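You operate a simulated robot arm through the tools that you are given. There is no shell and no other tool. Be economical: measure what you need, move in short steps, check, and stop when the job is done.

Carry out the task below with a simulated robot arm. There is one attempt and no reset: what you move stays moved.

JOB
Crease the green cover on the creaser's table at the two lengths on the creaser's job card.
Fine: for each length set the creaser's green stop, bring the cover up to it and pull its lever, FIRST before NEXT. Two creases, no more. Then lay the cover on the DONE step.
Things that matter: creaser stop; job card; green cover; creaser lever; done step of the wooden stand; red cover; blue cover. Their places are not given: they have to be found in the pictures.

Only the result counts: the job must be done as asked and must still hold three seconds after the hand-in. Knocking over, shifting, dropping, spilling or breaking anything else fails it. A push-on lid holds only when it is set on centred and level and pressed home; a screw cap is set on level and turned clockwise until tight.

ROBOT AND FRAMES
A 6-joint arm with a two-finger parallel gripper, fixed in place. Base frame: the origin is at the foot of the arm, x ahead of it, y to its left, z up. Lengths are in cm, angles in degrees, forces in N, time in s.
With the tool pointing down near the work surface it reaches from about 12 to 74 cm from the base axis. Its first joint turns from -166.0 to 166.0 degrees. Payload 3.91 kg.
The TCP is the grasp point between the finger pads, 3 cm short of the fingertips. In the tool frame z runs along the fingers and y along their closing line. Largest opening 11 cm; finger width 2, thickness 1; the body of the gripper, 4.8 by 11.2 cm, starts 5.5 cm behind the TCP.
Orientation is that of the tool frame in the base frame, as a unit quaternion [w, x, y, z]. With the fingers straight down and closing along the base's y, the tool's x points along the base's -x, its y along +y and its z along -z.

CONTROLS
- The arm moves only by the tool move_arm. Its argument "plan" is a list of rows, each a list of 7 numbers: the shift along the base's x, y, z in cm, then the turn, a rotation vector about the base's x, y, z in degrees, then the finger opening in cm, from 0 to 11. In form: [[x, y, z, ax, ay, az, fingers], ...]. A call has 1 to 20 rows; each row is the pose to reach, as a shift and turn from the pose commanded when the call began. Rows are played at 5 a second. More than 5 cm and 8.6 degrees between two rows, or a gripper value outside its range, and nothing of the call is played. A pose out of reach is approached as far as the arm can. The call stops where the force on the tool passes 40 N (or 10 N more than at its start, if that is more) or the arm is blocked; 0.2 s more then pass. The fingers move at their own pace (about 4.5 cm/s each) and stop on an object; they squeeze with about 34 N. The grip force told is the motor's: it shows also when the fingers shut on nothing. Time passes only in rows, and 0.2 s behind the last, so rows that repeat a pose let the fingers close. The reply holds the time, the measured pose of the TCP, the force on the tool along the base axes, the opening and the grip force, in the units named above and with some noise, and new pictures: "pictures" is both (left out), scene, wrist or none.
- Cameras (640 x 400 px; columns grow to the right, rows downward): "scene" is fixed at [21.96, 65.11, 147.95]; the picture's right is [-0.90, -0.44, 0.00], its down [-0.16, 0.32, -0.93] and it looks along [0.41, -0.84, -0.36] (base axes); focal length 316 px, centre (320, 200). "wrist" rides on the gripper at [7.1, 2.2, -10.7] in the tool frame; the picture's right is [-0.29, 0.96, 0.00], its down [-0.76, -0.23, -0.61] and it looks along [-0.58, -0.18, 0.79] (tool axes); focal length 243 px, centre (320, 200).
- lift_body(by): slides the trunk up (or, below 0, down) by that many cm; the arm rides with it, the base frame stays. It gives what a move gives, with no picture.
- measure_at(camera, pixels): for up to 12 pixels [column, row] of the newest picture of that camera ("zoom" is the newest enlarged one), the place [x, y, z] in the base frame of the surface seen there, good to about 0.2 cm. The clock stands still meanwhile.
- inspect(camera, box): a new picture of the part [left, top, right, bottom] of that camera's present view, enlarged. The clock stands still meanwhile.
- close_job(): hands the job in; it is judged then, once.

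Work in short steps. Measure before you move; look again where a grasp or a placing could have gone wrong, and mend it. You have 80 turns and 170 pictures in all, those below and enlarged ones among them. Open the gripper and draw the arm clear of the work before you hand the job in, unless the task says otherwise; then end with one line.

The tools are called after "Emit:" as a command line: name --pt "numbers of a row" for each row, then --argument value for the rest, lists and objects as JSON in quotes. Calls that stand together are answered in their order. move_arm: Moves the arm, as the interface text tells. Its arguments: {"type":"object","properties":{"plan":{"type":"array","items":{"type":"array","items":{"type":"number"}}},"pictures":{"type":"string","enum":["both","scene","wrist","none"]}},"required":["plan"]} The other tools are called the same way: lift_body (by) slides the trunk up or down; measure_at (camera, pixels) gives the place of the surface under pixels of a picture; inspect (camera, box) takes an enlarged picture of a part of a camera's view; close_job () hands the job in.

At the start:

```text
clock: 0.0
position: [32.24, -4.16, 129.64]
tcp_rot: [0.0, 0.0, 1.0, 0.0]
wrist_force: [-0.8, -1.5, -0.5]
grip_width: 11.0
grasp_force: 0.2
trunk travel left (down, up): [-52.5, 6.5]
```

scene: 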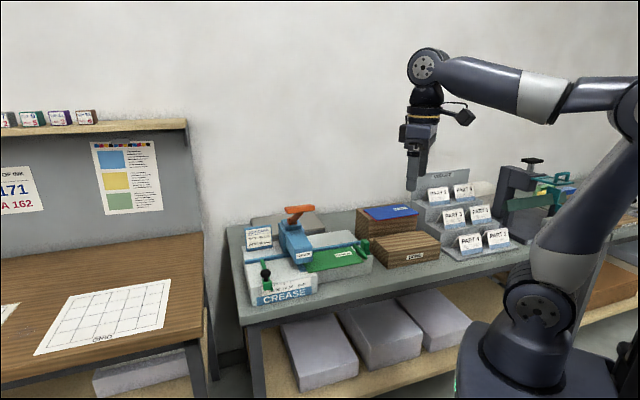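
wrist: 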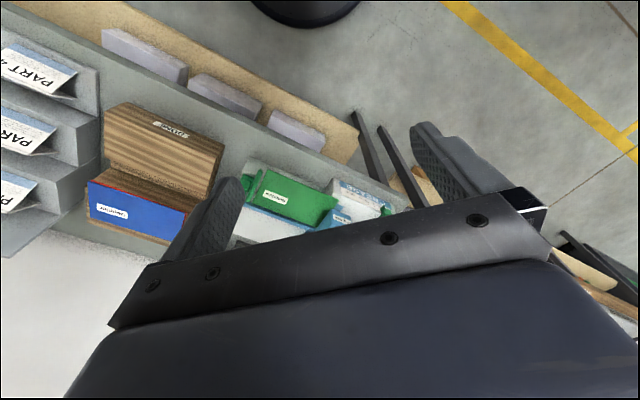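

The creaser is at about (300,255) in the scene view, with the job card at about (258,238). I'll enlarge both the machine and the card.

Emit:
inspect --camera "scene" --box '[225, 190, 385, 310]'

Emit:
inspect --camera "scene" --box '[240, 220, 280, 255]'

Emit:
inspect --camera "wrist" --box '[70, 90, 430, 260]'

Emit:
inspect --camera "scene" --box '[340, 160, 520, 280]'

```text
3.33 times, centred on (305, 250) of scene
```

zoom: 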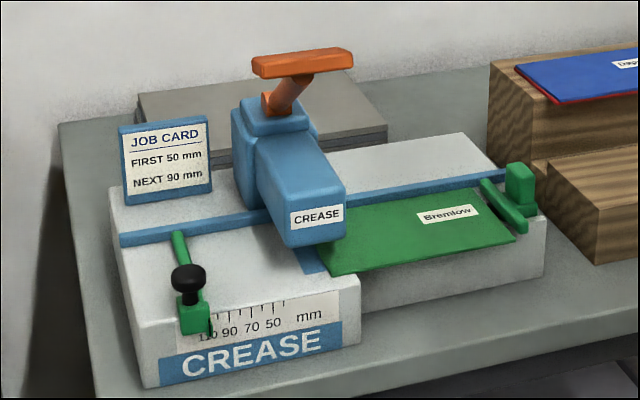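

```text
11.43 times, centred on (260, 238) of scene
```

zoom: 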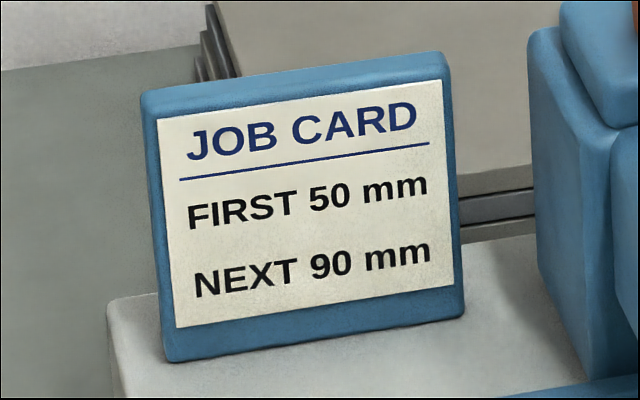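

```text
1.78 times, centred on (250, 175) of wrist
```

zoom: 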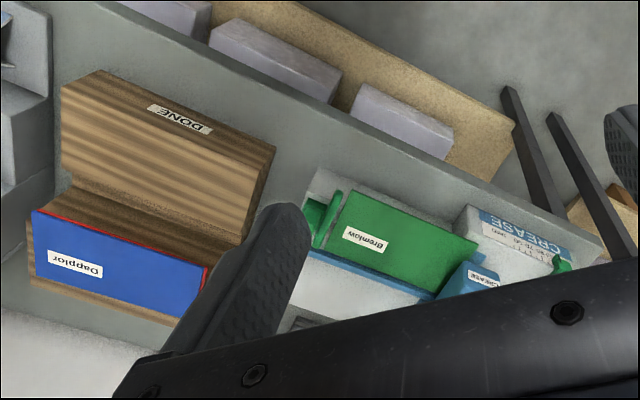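

```text
3.33 times, centred on (430, 220) of scene
```

zoom: 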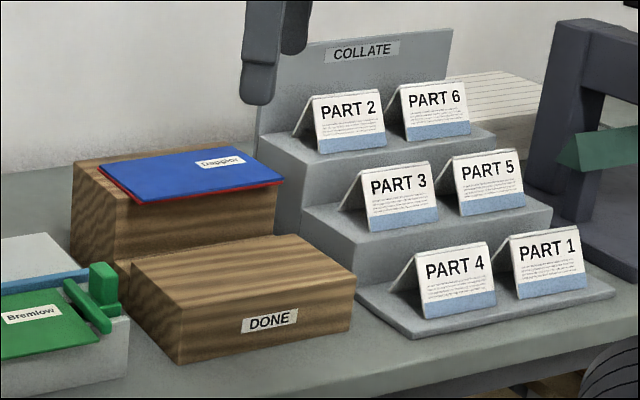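

Card: FIRST 50 mm, NEXT 90 mm. I'll take a tight zoom of the creaser so I can measure it.

Emit:
inspect --camera "scene" --box '[240, 200, 380, 310]'

Emit:
inspect --camera "scene" --box '[250, 255, 320, 310]'

Emit:
inspect --camera "scene" --box '[300, 230, 375, 280]'

```text
3.64 times, centred on (310, 255) of scene
```

zoom: 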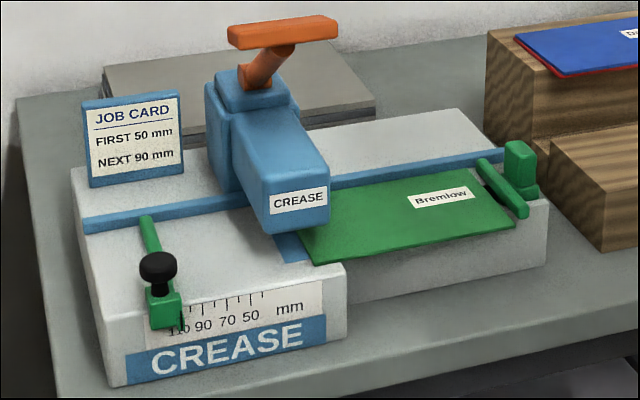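

```text
7.27 times, centred on (285, 282) of scene
```

zoom: 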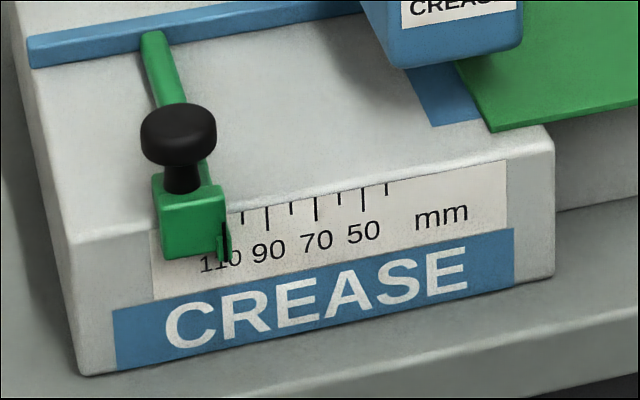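

```text
8.00 times, centred on (338, 255) of scene
```

zoom: 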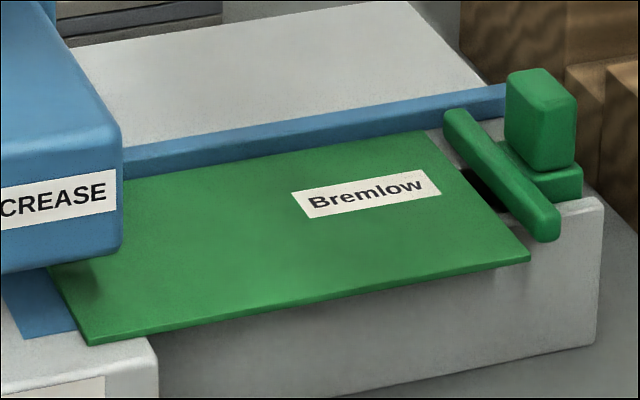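

I need the geometry of the creaser: the last zoom (cover side) first, then the scene pixels for the scale, stop and lever.

Emit:
measure_at --camera "zoom" --pixels '[[90, 340], [525, 258], [425, 138], [140, 185], [538, 95], [540, 160], [555, 180], [455, 120], [548, 220], [570, 230], [400, 5], [495, 95]]'

Emit:
inspect --camera "scene" --box '[255, 255, 315, 305]'

```text
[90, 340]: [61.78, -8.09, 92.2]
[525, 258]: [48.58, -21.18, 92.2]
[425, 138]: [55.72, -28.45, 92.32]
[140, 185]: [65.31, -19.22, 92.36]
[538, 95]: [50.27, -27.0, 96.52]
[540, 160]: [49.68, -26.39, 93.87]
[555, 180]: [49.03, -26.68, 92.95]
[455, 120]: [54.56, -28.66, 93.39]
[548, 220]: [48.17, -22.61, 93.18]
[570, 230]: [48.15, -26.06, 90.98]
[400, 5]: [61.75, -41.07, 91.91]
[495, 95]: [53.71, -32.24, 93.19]
```

```text
8.00 times, centred on (285, 280) of scene
```

zoom: 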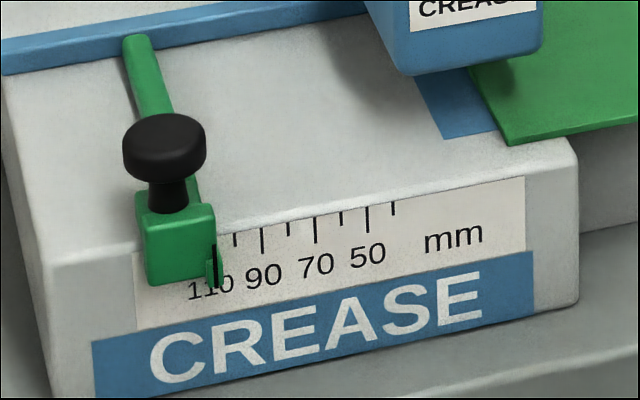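

Now I measure ticks, pointer, knob, stop block, crease strip in this zoom.

Emit:
measure_at --camera "zoom" --pixels '[[263, 240], [315, 227], [367, 216], [394, 208], [214, 265], [165, 130], [165, 160], [150, 75], [175, 250], [440, 125], [480, 125], [137, 45]]'

Emit:
measure_at --camera "scene" --pixels '[[300, 210], [287, 212], [313, 208], [297, 217], [290, 235], [310, 255], [325, 258], [420, 252], [380, 249], [405, 263], [437, 246], [392, 211]]'

```text
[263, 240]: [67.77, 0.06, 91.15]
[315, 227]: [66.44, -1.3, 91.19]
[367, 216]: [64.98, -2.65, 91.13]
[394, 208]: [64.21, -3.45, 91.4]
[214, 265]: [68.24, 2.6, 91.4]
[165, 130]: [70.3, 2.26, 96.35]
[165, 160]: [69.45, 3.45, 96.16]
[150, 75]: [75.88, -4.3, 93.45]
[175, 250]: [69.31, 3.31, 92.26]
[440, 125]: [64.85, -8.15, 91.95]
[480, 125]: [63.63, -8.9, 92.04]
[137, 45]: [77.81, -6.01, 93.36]
```

```text
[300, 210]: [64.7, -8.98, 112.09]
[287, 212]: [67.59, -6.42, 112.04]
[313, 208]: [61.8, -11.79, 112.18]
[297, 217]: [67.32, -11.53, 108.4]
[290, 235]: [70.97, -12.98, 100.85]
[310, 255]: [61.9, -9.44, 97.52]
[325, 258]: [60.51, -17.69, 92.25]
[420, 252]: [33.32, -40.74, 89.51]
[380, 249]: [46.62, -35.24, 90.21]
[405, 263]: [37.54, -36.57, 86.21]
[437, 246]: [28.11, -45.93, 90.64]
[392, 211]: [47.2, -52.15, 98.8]
```

Machine axes are u=(.707,.707), toward the stop, and v=(.707,-.707), toward the wall. The crease line is at u≈39.0 and the stop pointer at u≈50.1 (≈111 mm). Next I measure the head and lever for clearance.

Emit:
inspect --camera "scene" --box '[260, 195, 340, 270]'

```text
5.33 times, centred on (300, 232) of scene
```

zoom: 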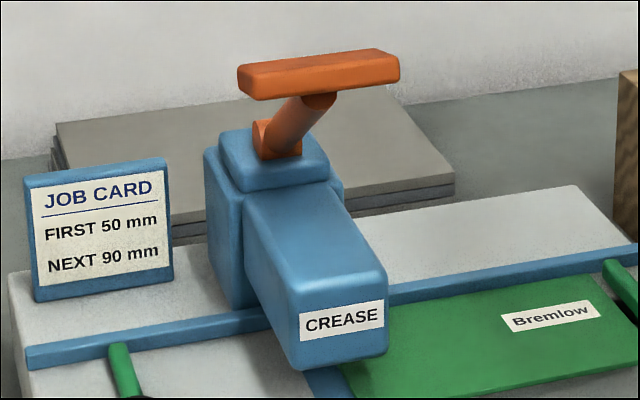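

Emit:
measure_at --camera "zoom" --pixels '[[245, 80], [392, 68], [320, 63], [320, 85], [300, 125], [265, 140], [290, 150], [270, 185], [300, 290], [380, 270], [300, 350], [255, 205]]'

```text
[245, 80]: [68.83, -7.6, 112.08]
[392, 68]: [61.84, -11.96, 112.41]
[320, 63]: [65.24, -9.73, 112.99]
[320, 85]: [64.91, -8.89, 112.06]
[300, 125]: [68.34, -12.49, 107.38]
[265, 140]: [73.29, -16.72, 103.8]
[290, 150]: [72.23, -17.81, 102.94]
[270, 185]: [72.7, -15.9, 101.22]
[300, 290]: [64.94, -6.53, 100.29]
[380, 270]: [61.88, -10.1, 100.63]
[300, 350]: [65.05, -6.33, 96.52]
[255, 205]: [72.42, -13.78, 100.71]
```

The lever handle is at z≈112, v≈52.5, with its pivot near v 63.6, z 103. I'll turn the tool -45° so it closes along u, and move to a viewpoint in front of the stop.

Emit:
move_arm --pt "3.2 1.8 -1.5 0 0 -5.6 11" --pt "6.5 3.5 -3 0 0 -11.2 11" --pt "9.8 5.3 -4.5 0 0 -16.8 11" --pt "13 7 -6 0 0 -22.5 11" --pt "16.2 8.8 -7.5 0 0 -28.1 11" --pt "19.5 10.5 -9 0 0 -33.7 8" --pt "22.8 12.3 -10.5 0 0 -39.3 6" --pt "26 14 -12 0 0 -45 6"

```text
clock: 1.8
position: [58.52, 9.83, 117.92]
tcp_rot: [0.0, 0.383, 0.924, 0.0]
wrist_force: [-1.5, -0.2, -0.5]
grip_width: 6.01
grasp_force: 0.0
trunk travel left (down, up): [-52.5, 6.5]
```

scene: 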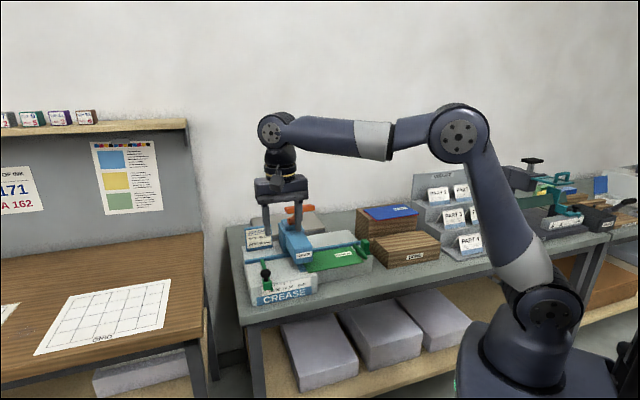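
wrist: 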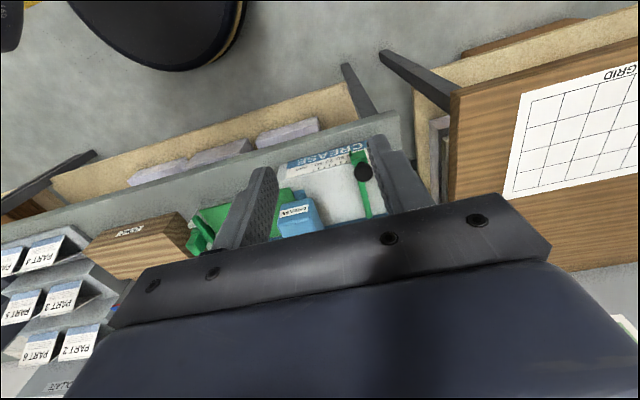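

Measure the knob and stop from the wrist view: knob (363,172), rod (367,205), block (360,158).

Emit:
inspect --camera "wrist" --box '[270, 130, 400, 230]'

```text
4.00 times, centred on (335, 180) of wrist
```

zoom: 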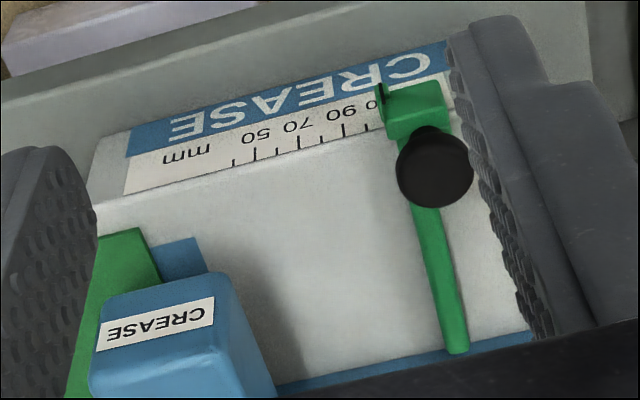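

Emit:
measure_at --camera "zoom" --pixels '[[435, 170], [402, 165], [470, 165], [415, 105], [381, 95], [425, 260], [448, 330], [255, 155], [299, 142], [343, 130], [417, 240], [160, 275]]'

```text
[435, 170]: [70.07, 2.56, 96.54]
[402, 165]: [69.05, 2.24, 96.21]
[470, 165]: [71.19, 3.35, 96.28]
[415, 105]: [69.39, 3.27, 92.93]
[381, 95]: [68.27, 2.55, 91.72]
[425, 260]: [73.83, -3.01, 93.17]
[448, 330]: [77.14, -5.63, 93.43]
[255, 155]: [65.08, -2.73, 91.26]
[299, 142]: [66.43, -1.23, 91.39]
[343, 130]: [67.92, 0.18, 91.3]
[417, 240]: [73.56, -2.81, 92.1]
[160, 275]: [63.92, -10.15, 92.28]
```

The knob is centred at about (70.1, 2.7), top 96.5. I'll tilt 15° toward the front and go above it.

Emit:
move_arm --pt "1.9 -1.2 -2.3 -1.8 -1.8 0 6" --pt "3.8 -2.4 -4.6 -3.5 -3.5 0 6" --pt "5.8 -3.6 -7 -5.3 -5.3 0 6" --pt "7.7 -4.7 -9.3 -7.1 -7.1 0 6" --pt "9.6 -5.9 -11.6 -8.8 -8.8 0 6" --pt "11.2 -6.7 -13.9 -10.6 -10.6 0 6" --pt "11.2 -6.7 -13.9 -10.6 -10.6 0 6"

```text
clock: 3.4
position: [69.31, 2.91, 103.95]
tcp_rot: [0.121, 0.379, 0.916, -0.05]
wrist_force: [0.1, 0.7, -0.1]
grip_width: 5.95
grasp_force: 0.0
trunk travel left (down, up): [-52.5, 6.5]
```

scene: 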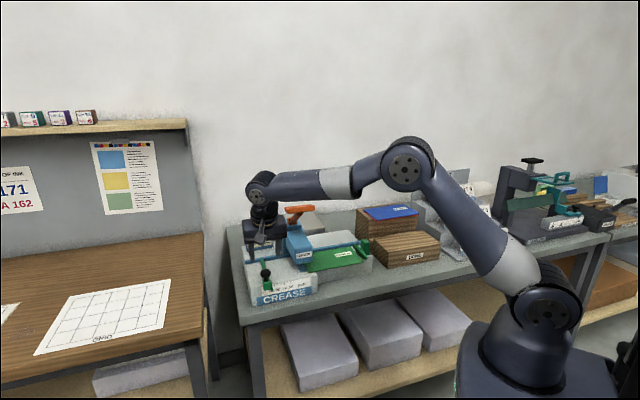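
wrist: 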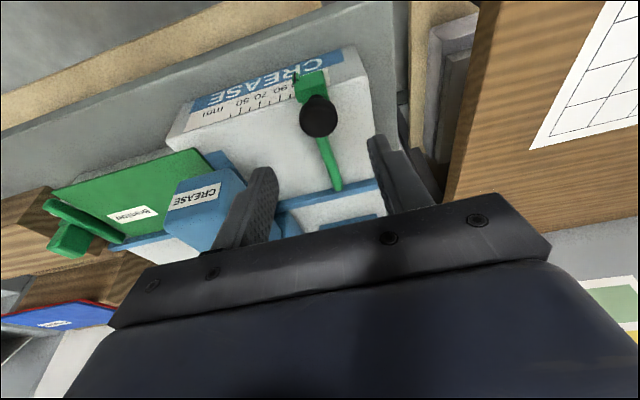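

The stop is framed between the fingers; descend onto the knob and close.

Emit:
move_arm --pt "0.2 -0.1 -2.4 0 0 0 6" --pt "0.4 -0.2 -4.9 0 0 0 6" --pt "0.6 -0.3 -7.2 0 0 0 6" --pt "0.6 -0.3 -7.2 0 0 0 6"

```text
clock: 4.4
position: [69.99, 2.67, 96.61]
tcp_rot: [0.121, 0.379, 0.916, -0.05]
wrist_force: [0.1, -0.2, -0.4]
grip_width: 5.98
grasp_force: 0.0
trunk travel left (down, up): [-52.5, 6.5]
```

scene: 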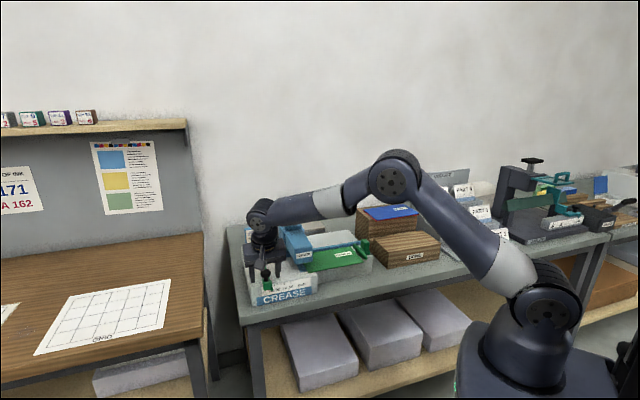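
wrist: 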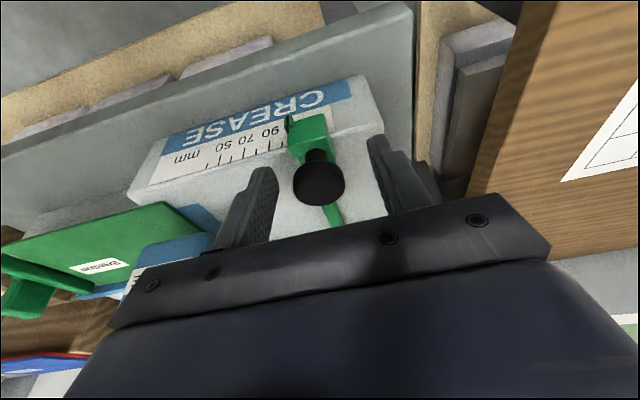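

The TCP projects to about (319,188), right on the knob (320,180). Close.

Emit:
move_arm --pt "0 0 0 0 0 0 2" --pt "0 0 0 0 0 0 2" --pt "0 0 0 0 0 0 2" --pt "0 0 0 0 0 0 2" --pictures "wrist"

```text
clock: 5.4
position: [69.92, 2.62, 96.69]
tcp_rot: [0.119, 0.379, 0.916, -0.05]
wrist_force: [-5.6, -4.6, -1.2]
grip_width: 2.91
grasp_force: 45.1
trunk travel left (down, up): [-52.5, 6.5]
```

wrist: 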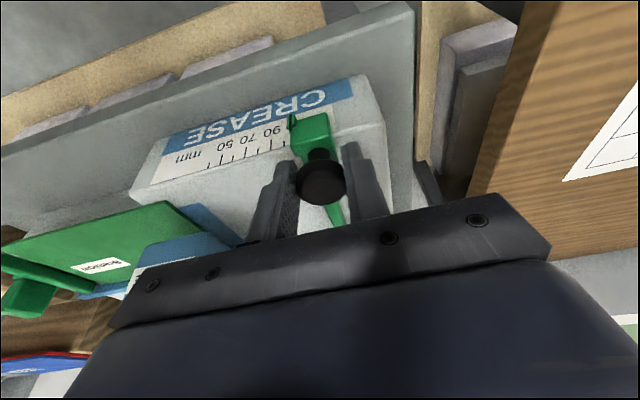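

Knob gripped (2.9 cm). Slide 3 cm toward the crease line and see how it moves.

Emit:
move_arm --pt "-0.7 -0.7 0 0 0 0 2" --pt "-1.4 -1.4 0 0 0 0 2" --pt "-2.1 -2.1 0 0 0 0 2" --pt "-2.1 -2.1 0 0 0 0 2" --pictures "wrist"

Emit:
inspect --camera "wrist" --box '[150, 70, 370, 220]'

```text
clock: 6.4
position: [67.96, 0.63, 96.69]
tcp_rot: [0.122, 0.38, 0.916, -0.051]
wrist_force: [8.0, 2.8, 2.4]
grip_width: 2.89
grasp_force: 44.9
trunk travel left (down, up): [-52.5, 6.5]
```

wrist: 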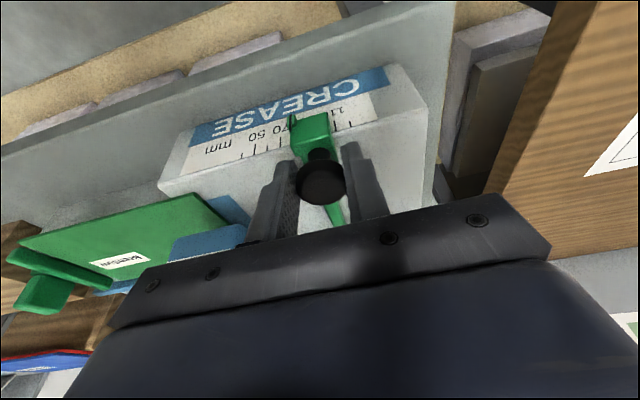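

```text
2.67 times, centred on (260, 145) of wrist
```

zoom: 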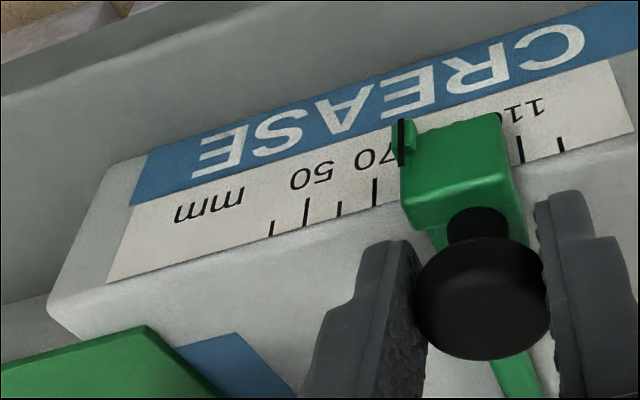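

The stop slides well; the pointer is near 80. Another ~3 cm, then measure.

Emit:
move_arm --pt "-0.7 -0.7 0 0 0 0 2" --pt "-1.4 -1.4 0 0 0 0 2" --pt "-2.1 -2.1 0 0 0 0 2" --pt "-2.1 -2.1 0 0 0 0 2"

Emit:
inspect --camera "wrist" --box '[220, 80, 380, 180]'

```text
clock: 7.4
position: [65.62, -1.58, 96.64]
tcp_rot: [0.12, 0.38, 0.916, -0.051]
wrist_force: [-0.5, -6.2, 11.4]
grip_width: 2.9
grasp_force: 45.1
trunk travel left (down, up): [-52.5, 6.5]
```

scene: 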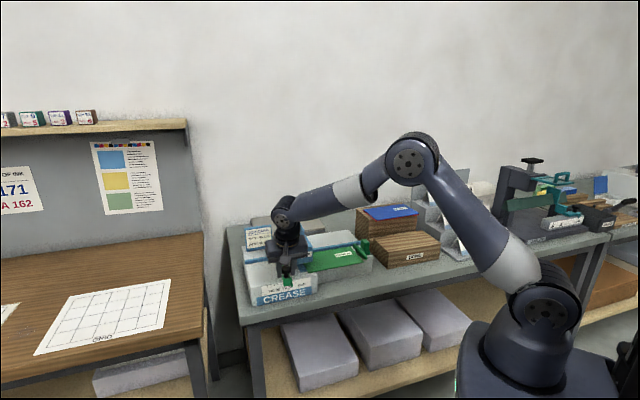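
wrist: 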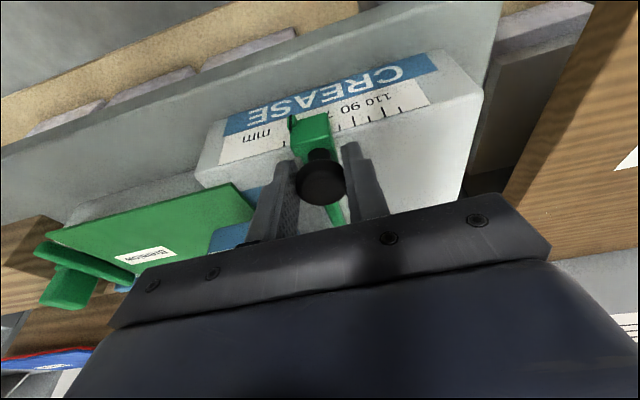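

```text
4.00 times, centred on (300, 130) of wrist
```

zoom: 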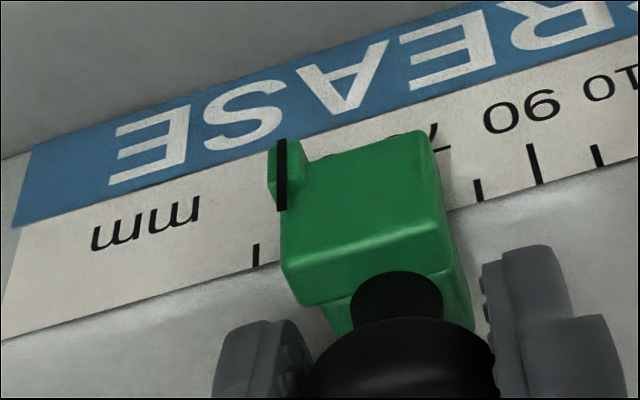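

The TCP has travelled 6.01 cm in total. Verify the pointer against the ticks at 40, 80, 90.

Emit:
measure_at --camera "zoom" --pixels '[[282, 160], [282, 195], [256, 255], [533, 165], [479, 190], [597, 155]]'

```text
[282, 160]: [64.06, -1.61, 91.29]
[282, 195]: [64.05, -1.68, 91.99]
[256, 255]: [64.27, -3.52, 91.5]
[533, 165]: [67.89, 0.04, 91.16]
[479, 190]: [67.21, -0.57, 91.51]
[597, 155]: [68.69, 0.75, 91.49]
```

Pointer reads ~50–51 mm. Release and withdraw back to read it without the hand in the way.

Emit:
move_arm --pt "0 0 0 0 0 0 4.6" --pt "0 0 0 0 0 0 4.6" --pt "-0.7 0.7 3.7 0 0 0 4.6" --pt "-1.6 1.6 7.5 0 0 0 5" --pt "-4.5 4.5 10 0 0 0 5" --pt "-8 8 11 0 0 0 5"

Emit:
inspect --camera "scene" --box '[255, 255, 315, 305]'

Emit:
inspect --camera "wrist" --box '[220, 80, 400, 200]'

```text
refused: row 6 steps farther than a row can; nothing moved
```

```text
8.00 times, centred on (285, 280) of scene
```

zoom: 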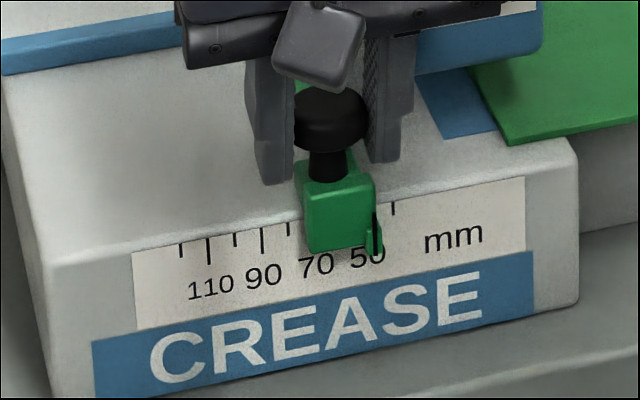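

```text
3.33 times, centred on (310, 140) of wrist
```

zoom: 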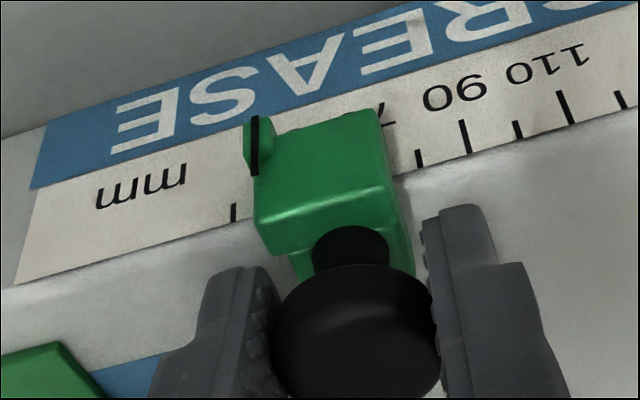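

By parallax-corrected reading the pointer is at 50 mm (±0.6). Now release and withdraw in smaller steps.

Emit:
move_arm --pt "0 0 0 0 0 0 4.6" --pt "0 0 0 0 0 0 4.6" --pt "-0.7 0.7 3.7 0 0 0 4.6" --pt "-1.6 1.6 7.5 0 0 0 5" --pt "-4.5 4.5 9.5 0 0 0 5" --pt "-7 7 12 0 0 0 5"

Emit:
inspect --camera "wrist" --box '[220, 80, 400, 200]'

Emit:
inspect --camera "scene" --box '[255, 255, 315, 305]'

```text
clock: 8.8
position: [58.84, 5.56, 108.62]
tcp_rot: [0.121, 0.379, 0.916, -0.049]
wrist_force: [-0.6, -0.5, -0.1]
grip_width: 5.0
grasp_force: 0.0
trunk travel left (down, up): [-52.5, 6.5]
```

scene: 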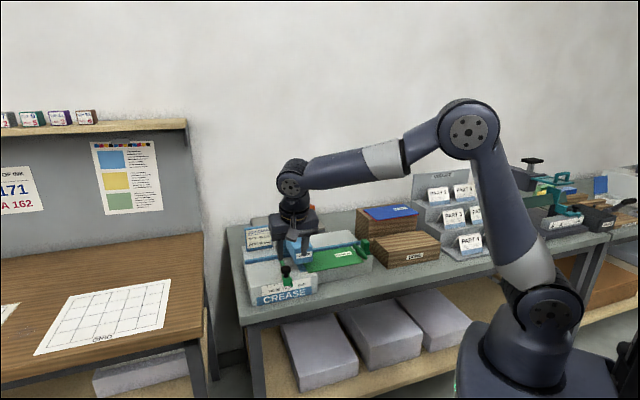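
wrist: 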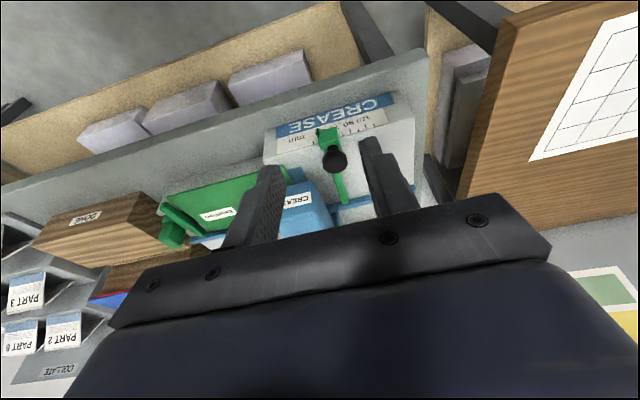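

```text
3.33 times, centred on (310, 140) of wrist
```

zoom: 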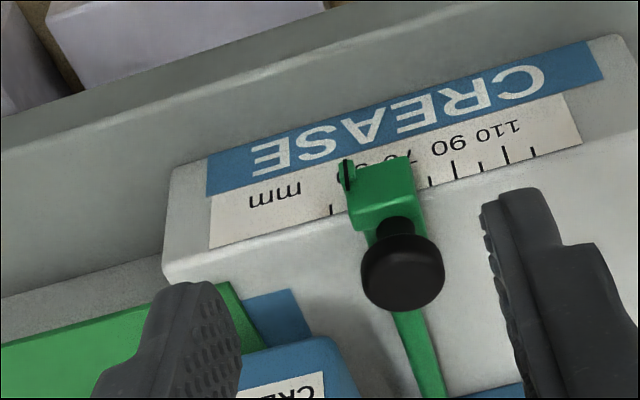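

```text
8.00 times, centred on (285, 280) of scene
```

zoom: 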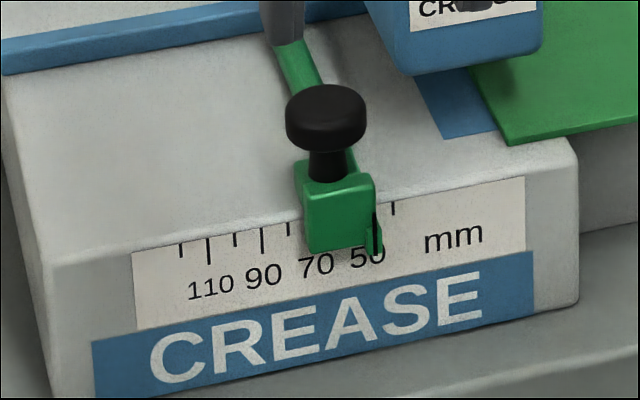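

The stop stays at 50. Now the pusher: look closer at it in both views.

Emit:
inspect --camera "scene" --box '[335, 230, 395, 270]'

Emit:
measure_at --camera "wrist" --pixels '[[172, 235], [180, 226], [165, 207], [205, 233], [150, 200], [130, 260], [185, 238], [166, 244]]'

```text
10.00 times, centred on (365, 250) of scene
```

zoom: 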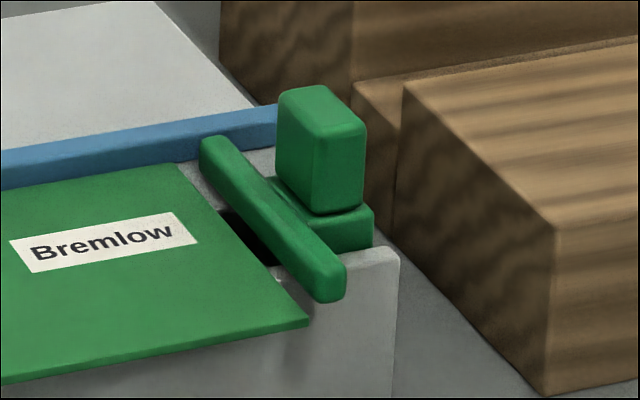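

```text
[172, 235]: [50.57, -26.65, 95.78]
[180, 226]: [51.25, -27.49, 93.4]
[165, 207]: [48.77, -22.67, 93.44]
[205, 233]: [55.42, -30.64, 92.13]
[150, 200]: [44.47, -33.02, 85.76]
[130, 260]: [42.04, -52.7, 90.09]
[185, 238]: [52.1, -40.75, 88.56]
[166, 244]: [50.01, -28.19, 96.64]
```

Emit:
measure_at --camera "zoom" --pixels '[[305, 95], [345, 120], [290, 150], [340, 170], [320, 105], [285, 95], [360, 128], [420, 95], [550, 215], [350, 85], [365, 190], [300, 322]]'

```text
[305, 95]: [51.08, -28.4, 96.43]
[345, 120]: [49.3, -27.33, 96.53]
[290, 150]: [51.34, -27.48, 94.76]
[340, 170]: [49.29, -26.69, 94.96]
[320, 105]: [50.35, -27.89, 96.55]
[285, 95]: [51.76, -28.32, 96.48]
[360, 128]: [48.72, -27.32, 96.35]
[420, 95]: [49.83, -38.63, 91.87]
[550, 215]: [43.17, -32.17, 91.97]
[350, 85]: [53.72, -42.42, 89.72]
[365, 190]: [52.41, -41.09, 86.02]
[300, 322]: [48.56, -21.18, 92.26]
```

The pusher's grip block is centred near u≈16, v≈55 (50.2,-27.6), z 93–96.5. I'll travel in front of the machine, untilting, to above it.

Emit:
move_arm --pt "-2.8 -3.1 0.6 2.1 2.1 0 5" --pt "-5.6 -6.3 1.2 4.2 4.2 0 5" --pt "-8.4 -9.4 1.8 6.4 6.4 0 5" --pt "-11.2 -12.6 2.4 8.5 8.5 0 5" --pt "-14 -15.7 1 10.6 10.6 0 5" --pt "-12.7 -20 -0.5 10.6 10.6 0 5" --pt "-11.4 -24.3 -2 10.6 10.6 0 5" --pt "-10.2 -28.6 -3.5 10.6 10.6 0 5" --pt "-8.9 -33.1 -4 10.6 10.6 0 5" --pt "-8.9 -33.1 -4 10.6 10.6 0 5"

```text
clock: 11.0
position: [50.06, -27.57, 104.7]
tcp_rot: [-0.001, 0.383, 0.924, 0.0]
wrist_force: [0.8, 0.1, -0.2]
grip_width: 5.02
grasp_force: 0.0
trunk travel left (down, up): [-52.5, 6.5]
```

scene: 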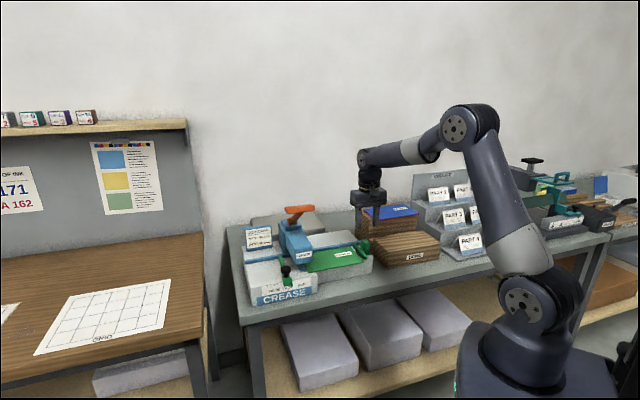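
wrist: 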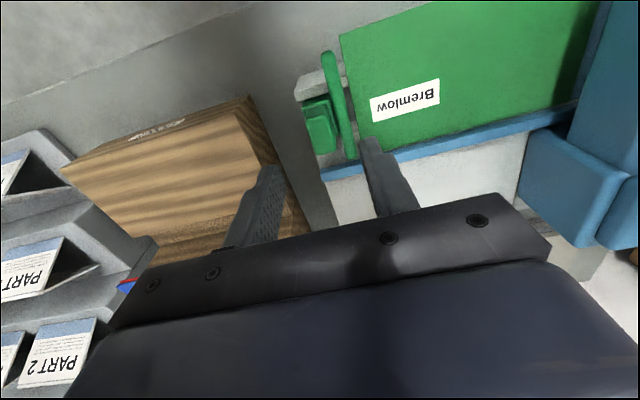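

The block is at (321,127) in the wrist view; measure it to centre the grasp.

Emit:
measure_at --camera "wrist" --pixels '[[321, 130], [312, 132], [330, 128], [316, 112], [325, 147], [316, 150], [334, 70], [350, 152], [322, 105]]'

Emit:
inspect --camera "wrist" --box '[280, 50, 400, 180]'

```text
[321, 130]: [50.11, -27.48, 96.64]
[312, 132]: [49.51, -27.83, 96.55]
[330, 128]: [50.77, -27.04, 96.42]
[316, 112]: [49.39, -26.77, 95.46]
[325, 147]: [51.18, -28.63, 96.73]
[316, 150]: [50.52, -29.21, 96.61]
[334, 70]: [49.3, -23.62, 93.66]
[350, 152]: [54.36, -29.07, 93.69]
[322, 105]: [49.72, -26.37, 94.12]
```

```text
3.08 times, centred on (340, 115) of wrist
```

zoom: 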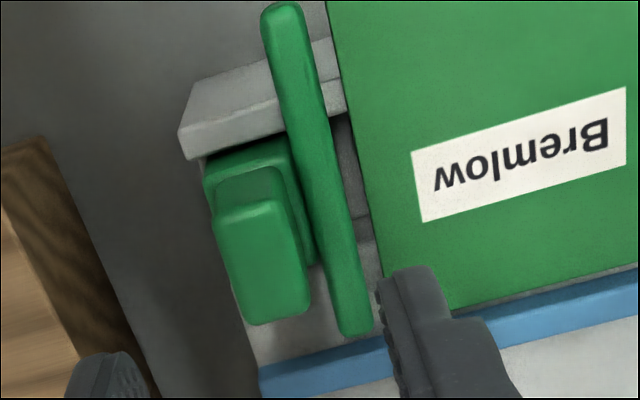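

Block centre (50.4,-27.8), top 96.6; the bar top is 93.7, so tips must stay at ~94.1. Descend and close.

Emit:
move_arm --pt "0.1 -0.1 -2.5 0 0 0 5" --pt "0.2 -0.2 -5 0 0 0 5" --pt "0.2 -0.2 -7.6 0 0 0 5" --pt "0.2 -0.2 -7.6 0 0 0 1" --pt "0.2 -0.2 -7.6 0 0 0 1" --pt "0.2 -0.2 -7.6 0 0 0 1" --pt "0.2 -0.2 -7.6 0 0 0 1"

```text
clock: 12.6
position: [50.06, -27.76, 96.96]
tcp_rot: [0.0, 0.382, 0.924, 0.0]
wrist_force: [-0.8, 0.2, -2.2]
grip_width: 1.95
grasp_force: 44.6
trunk travel left (down, up): [-52.5, 6.5]
```

scene: 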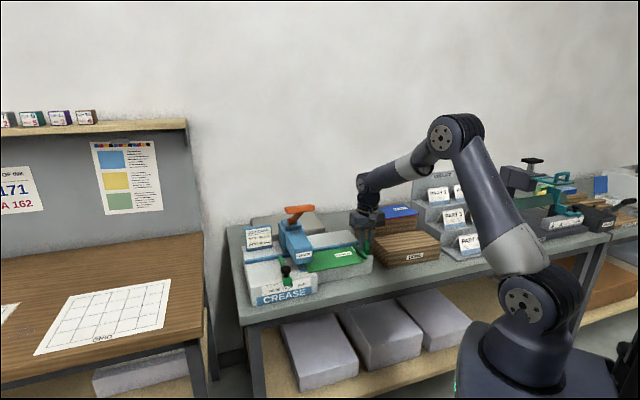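
wrist: 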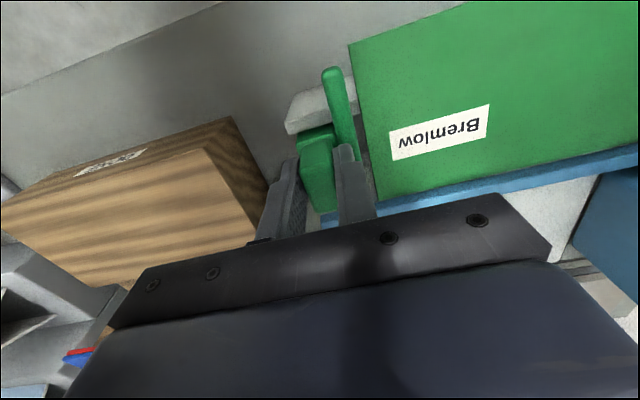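

Gripped (1.95 cm). Push +u by ~5.5 cm first.

Emit:
move_arm --pt "0.8 0.8 0 0 0 0 1" --pt "1.6 1.6 0 0 0 0 1" --pt "2.4 2.4 0 0 0 0 1" --pt "3.2 3.2 0 0 0 0 1" --pt "3.9 3.9 0 0 0 0 1" --pt "3.9 3.9 0 0 0 0 1"

Emit:
inspect --camera "scene" --box '[255, 230, 375, 310]'

```text
clock: 14.0
position: [53.95, -23.83, 96.87]
tcp_rot: [0.0, 0.383, 0.924, 0.0]
wrist_force: [-7.2, 7.2, 1.7]
grip_width: 1.96
grasp_force: 45.0
trunk travel left (down, up): [-52.5, 6.5]
```

scene: 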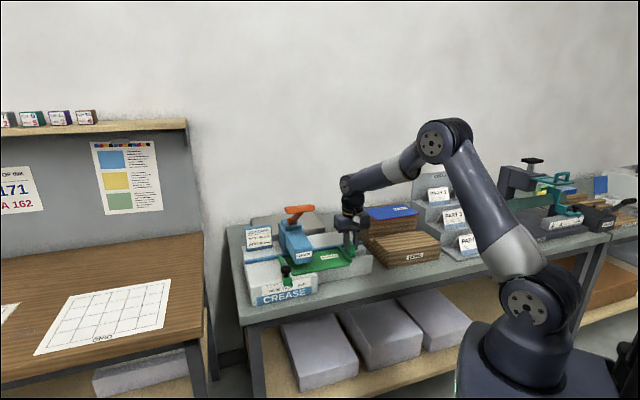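
wrist: 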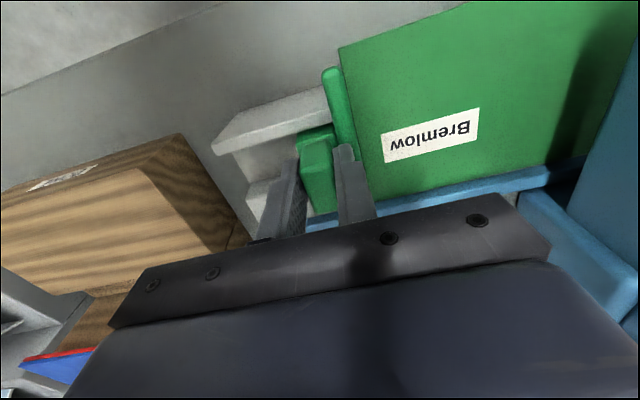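

```text
5.00 times, centred on (315, 270) of scene
```

zoom: 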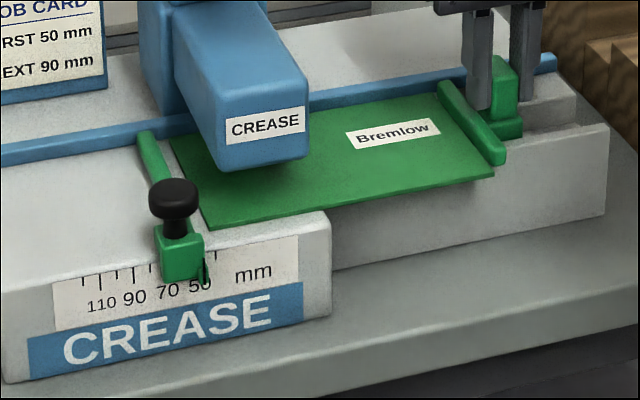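

The cover slides squarely; measure its leading edge gap to the stop.

Emit:
measure_at --camera "zoom" --pixels '[[212, 225], [192, 190], [178, 160], [490, 176], [186, 210], [163, 185], [178, 205]]'

```text
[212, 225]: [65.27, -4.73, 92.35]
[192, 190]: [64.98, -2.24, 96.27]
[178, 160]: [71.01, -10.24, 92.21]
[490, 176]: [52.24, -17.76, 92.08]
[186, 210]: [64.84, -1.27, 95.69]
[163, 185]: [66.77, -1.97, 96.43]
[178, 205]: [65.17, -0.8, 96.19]
```

Leading edge at u≈42.9; ~1.15 cm remains. Push 0.9 then look.

Emit:
move_arm --pt "0.2 0.2 0 0 0 0 1" --pt "0.4 0.4 0 0 0 0 1" --pt "0.6 0.6 0 0 0 0 1" --pt "0.6 0.6 0 0 0 0 1" --pictures "scene"

Emit:
inspect --camera "scene" --box '[265, 250, 325, 300]'

```text
clock: 15.0
position: [54.46, -23.14, 96.91]
tcp_rot: [0.001, 0.382, 0.924, 0.0]
wrist_force: [-9.5, 7.1, 3.3]
grip_width: 1.97
grasp_force: 45.8
trunk travel left (down, up): [-52.5, 6.5]
```

scene: 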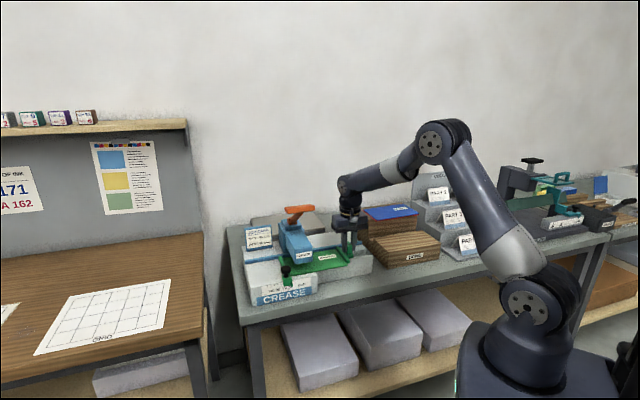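

```text
8.00 times, centred on (295, 275) of scene
```

zoom: 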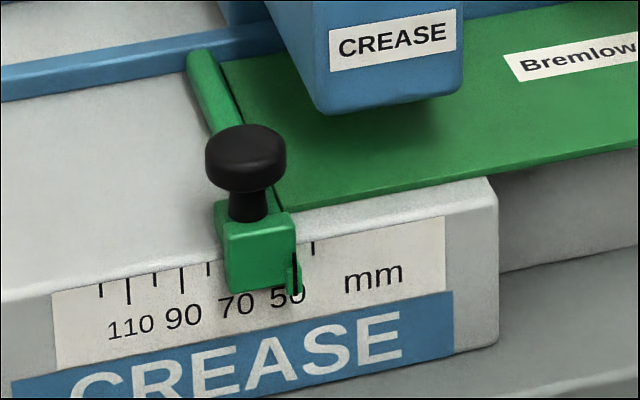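

Nearly touching. Nudge in 0.1 cm steps, watching the push force.

Emit:
move_arm --pt "0.07 0.07 0 0 0 0 1" --pt "0.14 0.14 0 0 0 0 1" --pt "0.2 0.2 0 0 0 0 1" --pt "0.2 0.2 0 0 0 0 1" --pictures "scene"

Emit:
inspect --camera "scene" --box '[265, 250, 325, 300]'

```text
clock: 16.0
position: [54.69, -23.0, 96.93]
tcp_rot: [0.0, 0.382, 0.924, 0.001]
wrist_force: [-11.7, 9.1, 2.5]
grip_width: 1.95
grasp_force: 44.8
trunk travel left (down, up): [-52.5, 6.5]
```

scene: 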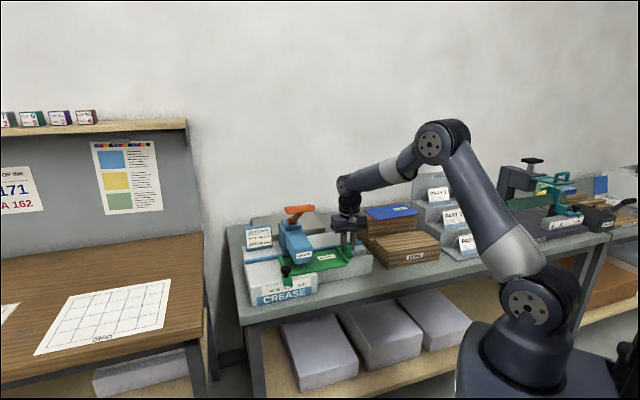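

```text
8.00 times, centred on (295, 275) of scene
```

zoom: 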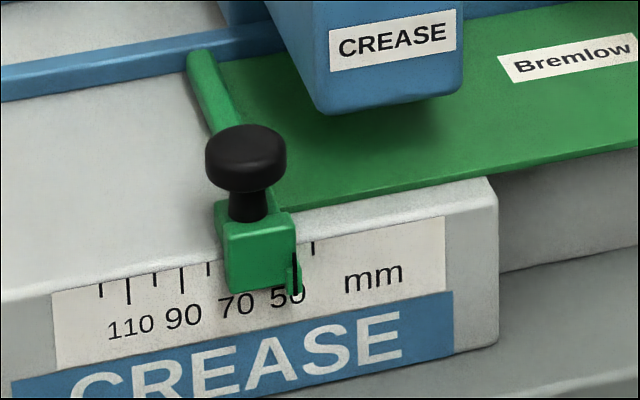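

Nearly closed; the stop hasn't moved. One more small nudge to seek contact force along u.

Emit:
move_arm --pt "0.05 0.05 0 0 0 0 1" --pt "0.1 0.1 0 0 0 0 1" --pt "0.15 0.15 0 0 0 0 1" --pt "0.15 0.15 0 0 0 0 1"

Emit:
inspect --camera "scene" --box '[265, 250, 325, 300]'

```text
clock: 17.0
position: [54.69, -22.98, 97.05]
tcp_rot: [0.0, 0.383, 0.924, 0.0]
wrist_force: [-17.7, 1.3, 3.5]
grip_width: 1.99
grasp_force: 45.1
trunk travel left (down, up): [-52.5, 6.5]
```

scene: 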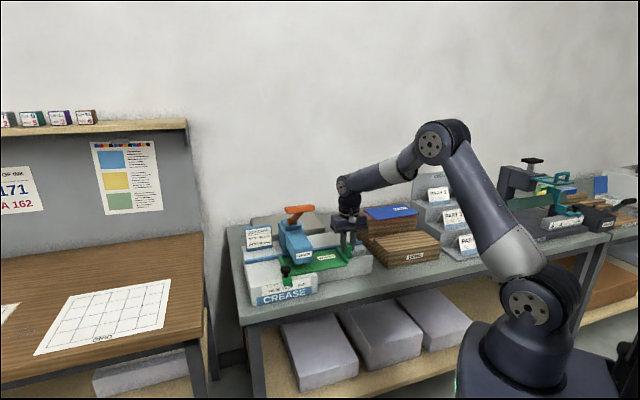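
wrist: 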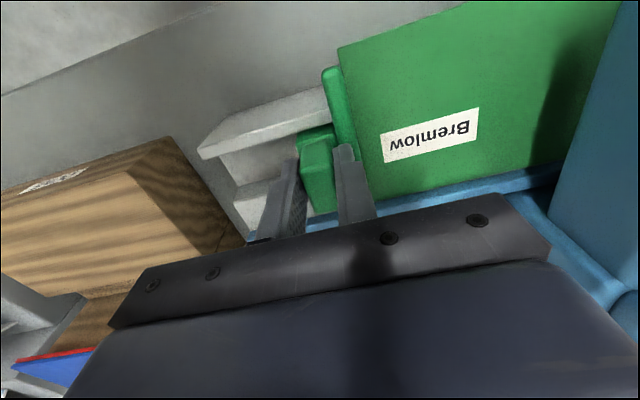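

```text
8.00 times, centred on (295, 275) of scene
```

zoom: 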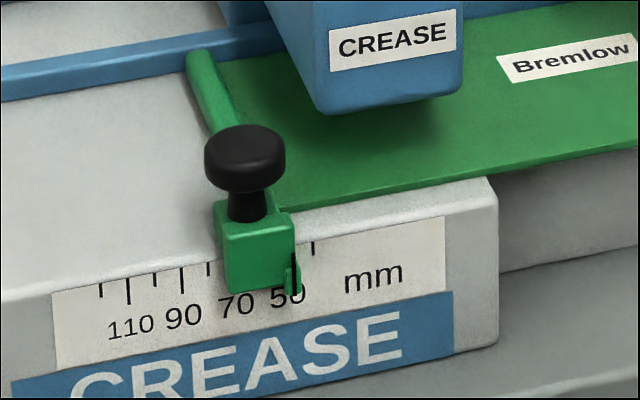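

Force along u rose from ~2 to ~12 N: the cover is against the stop (still at 50). Release, rise, and rotate +90° so the fingers close along v, going above the lever's left end.

Emit:
move_arm --pt "-0.05 -0.05 0 0 0 0 3.5" --pt "-0.05 -0.05 0 0 0 0 3.5" --pt "0 0 4.5 0 0 0 4" --pt "0 0 9 0 0 0 4" --pt "0 0 13.5 0 0 0 4" --pt "0 0 18 0 0 7.5 4" --pt "0 0 22 0 0 15 4" --pt "0 0 25 0 0 22.5 4" --pt "1.4 1.7 25 0 0 30 4" --pt "2.8 3.4 25 0 0 37.5 4" --pt "4.2 5 25 0 0 45 4" --pt "5.6 6.7 25 0 0 52.5 4" --pt "7 8.4 25 0 0 60 4" --pt "8.4 10 25 0 0 67.5 4" --pt "9.8 11.7 25 0 0 75 4" --pt "11.2 13.4 25 0 0 82.5 4" --pt "12.4 15.1 25 0 0 90 4" --pt "12.4 15.1 25 0 0 90 4"

Emit:
inspect --camera "scene" --box '[255, 190, 375, 300]'

```text
clock: 20.8
position: [68.05, -7.8, 120.08]
tcp_rot: [0.008, -0.383, 0.924, -0.005]
wrist_force: [-0.2, -0.7, -0.6]
grip_width: 4.02
grasp_force: 0.0
out of reach, approached as far as the arm can: row 17, 18
trunk travel left (down, up): [-52.5, 6.5]
```

scene: 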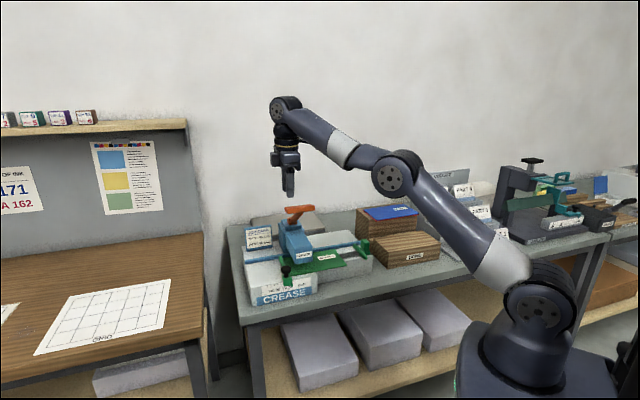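
wrist: 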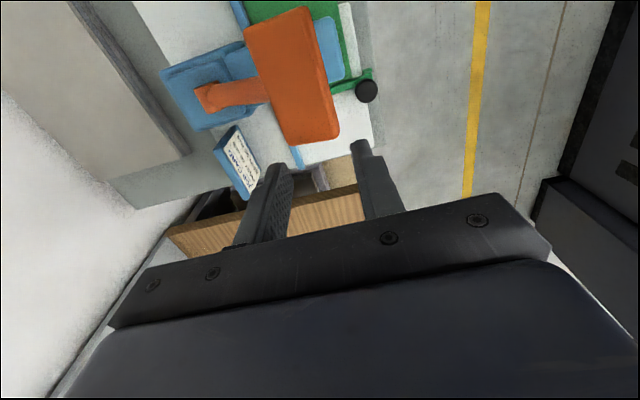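

```text
3.64 times, centred on (315, 245) of scene
```

zoom: 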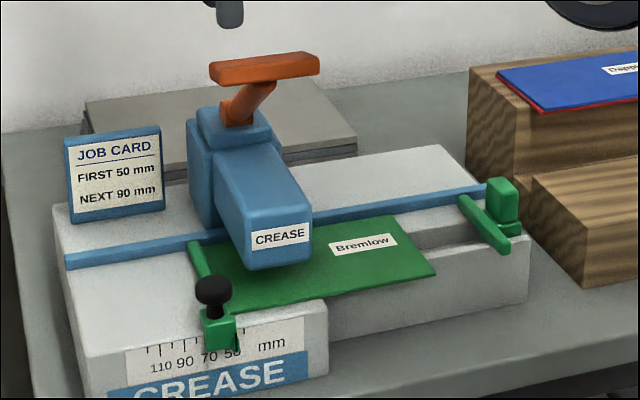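

The pusher springs back, and the cover stays. Check the cover position and handle geometry.

Emit:
measure_at --camera "zoom" --pixels '[[435, 274], [230, 312], [395, 222], [205, 255]]'

Emit:
measure_at --camera "wrist" --pixels '[[280, 15], [300, 12], [250, 35], [265, 70], [320, 65], [325, 130], [285, 135], [332, 100], [290, 80], [225, 92], [207, 97]]'

Emit:
inspect --camera "scene" --box '[265, 250, 325, 300]'

```text
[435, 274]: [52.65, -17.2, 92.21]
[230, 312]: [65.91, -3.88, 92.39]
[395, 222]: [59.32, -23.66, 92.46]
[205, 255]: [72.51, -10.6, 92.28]
```

```text
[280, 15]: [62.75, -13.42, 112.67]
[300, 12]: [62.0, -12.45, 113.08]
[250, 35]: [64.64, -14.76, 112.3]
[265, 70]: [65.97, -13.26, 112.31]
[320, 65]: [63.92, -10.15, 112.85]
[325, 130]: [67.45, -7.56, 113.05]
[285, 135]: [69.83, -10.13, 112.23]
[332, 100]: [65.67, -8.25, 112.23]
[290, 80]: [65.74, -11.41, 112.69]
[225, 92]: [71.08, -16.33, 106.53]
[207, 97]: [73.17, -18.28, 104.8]
```

```text
8.00 times, centred on (295, 275) of scene
```

zoom: 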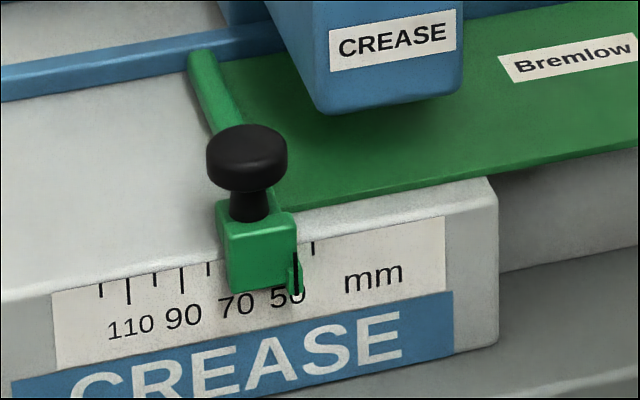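

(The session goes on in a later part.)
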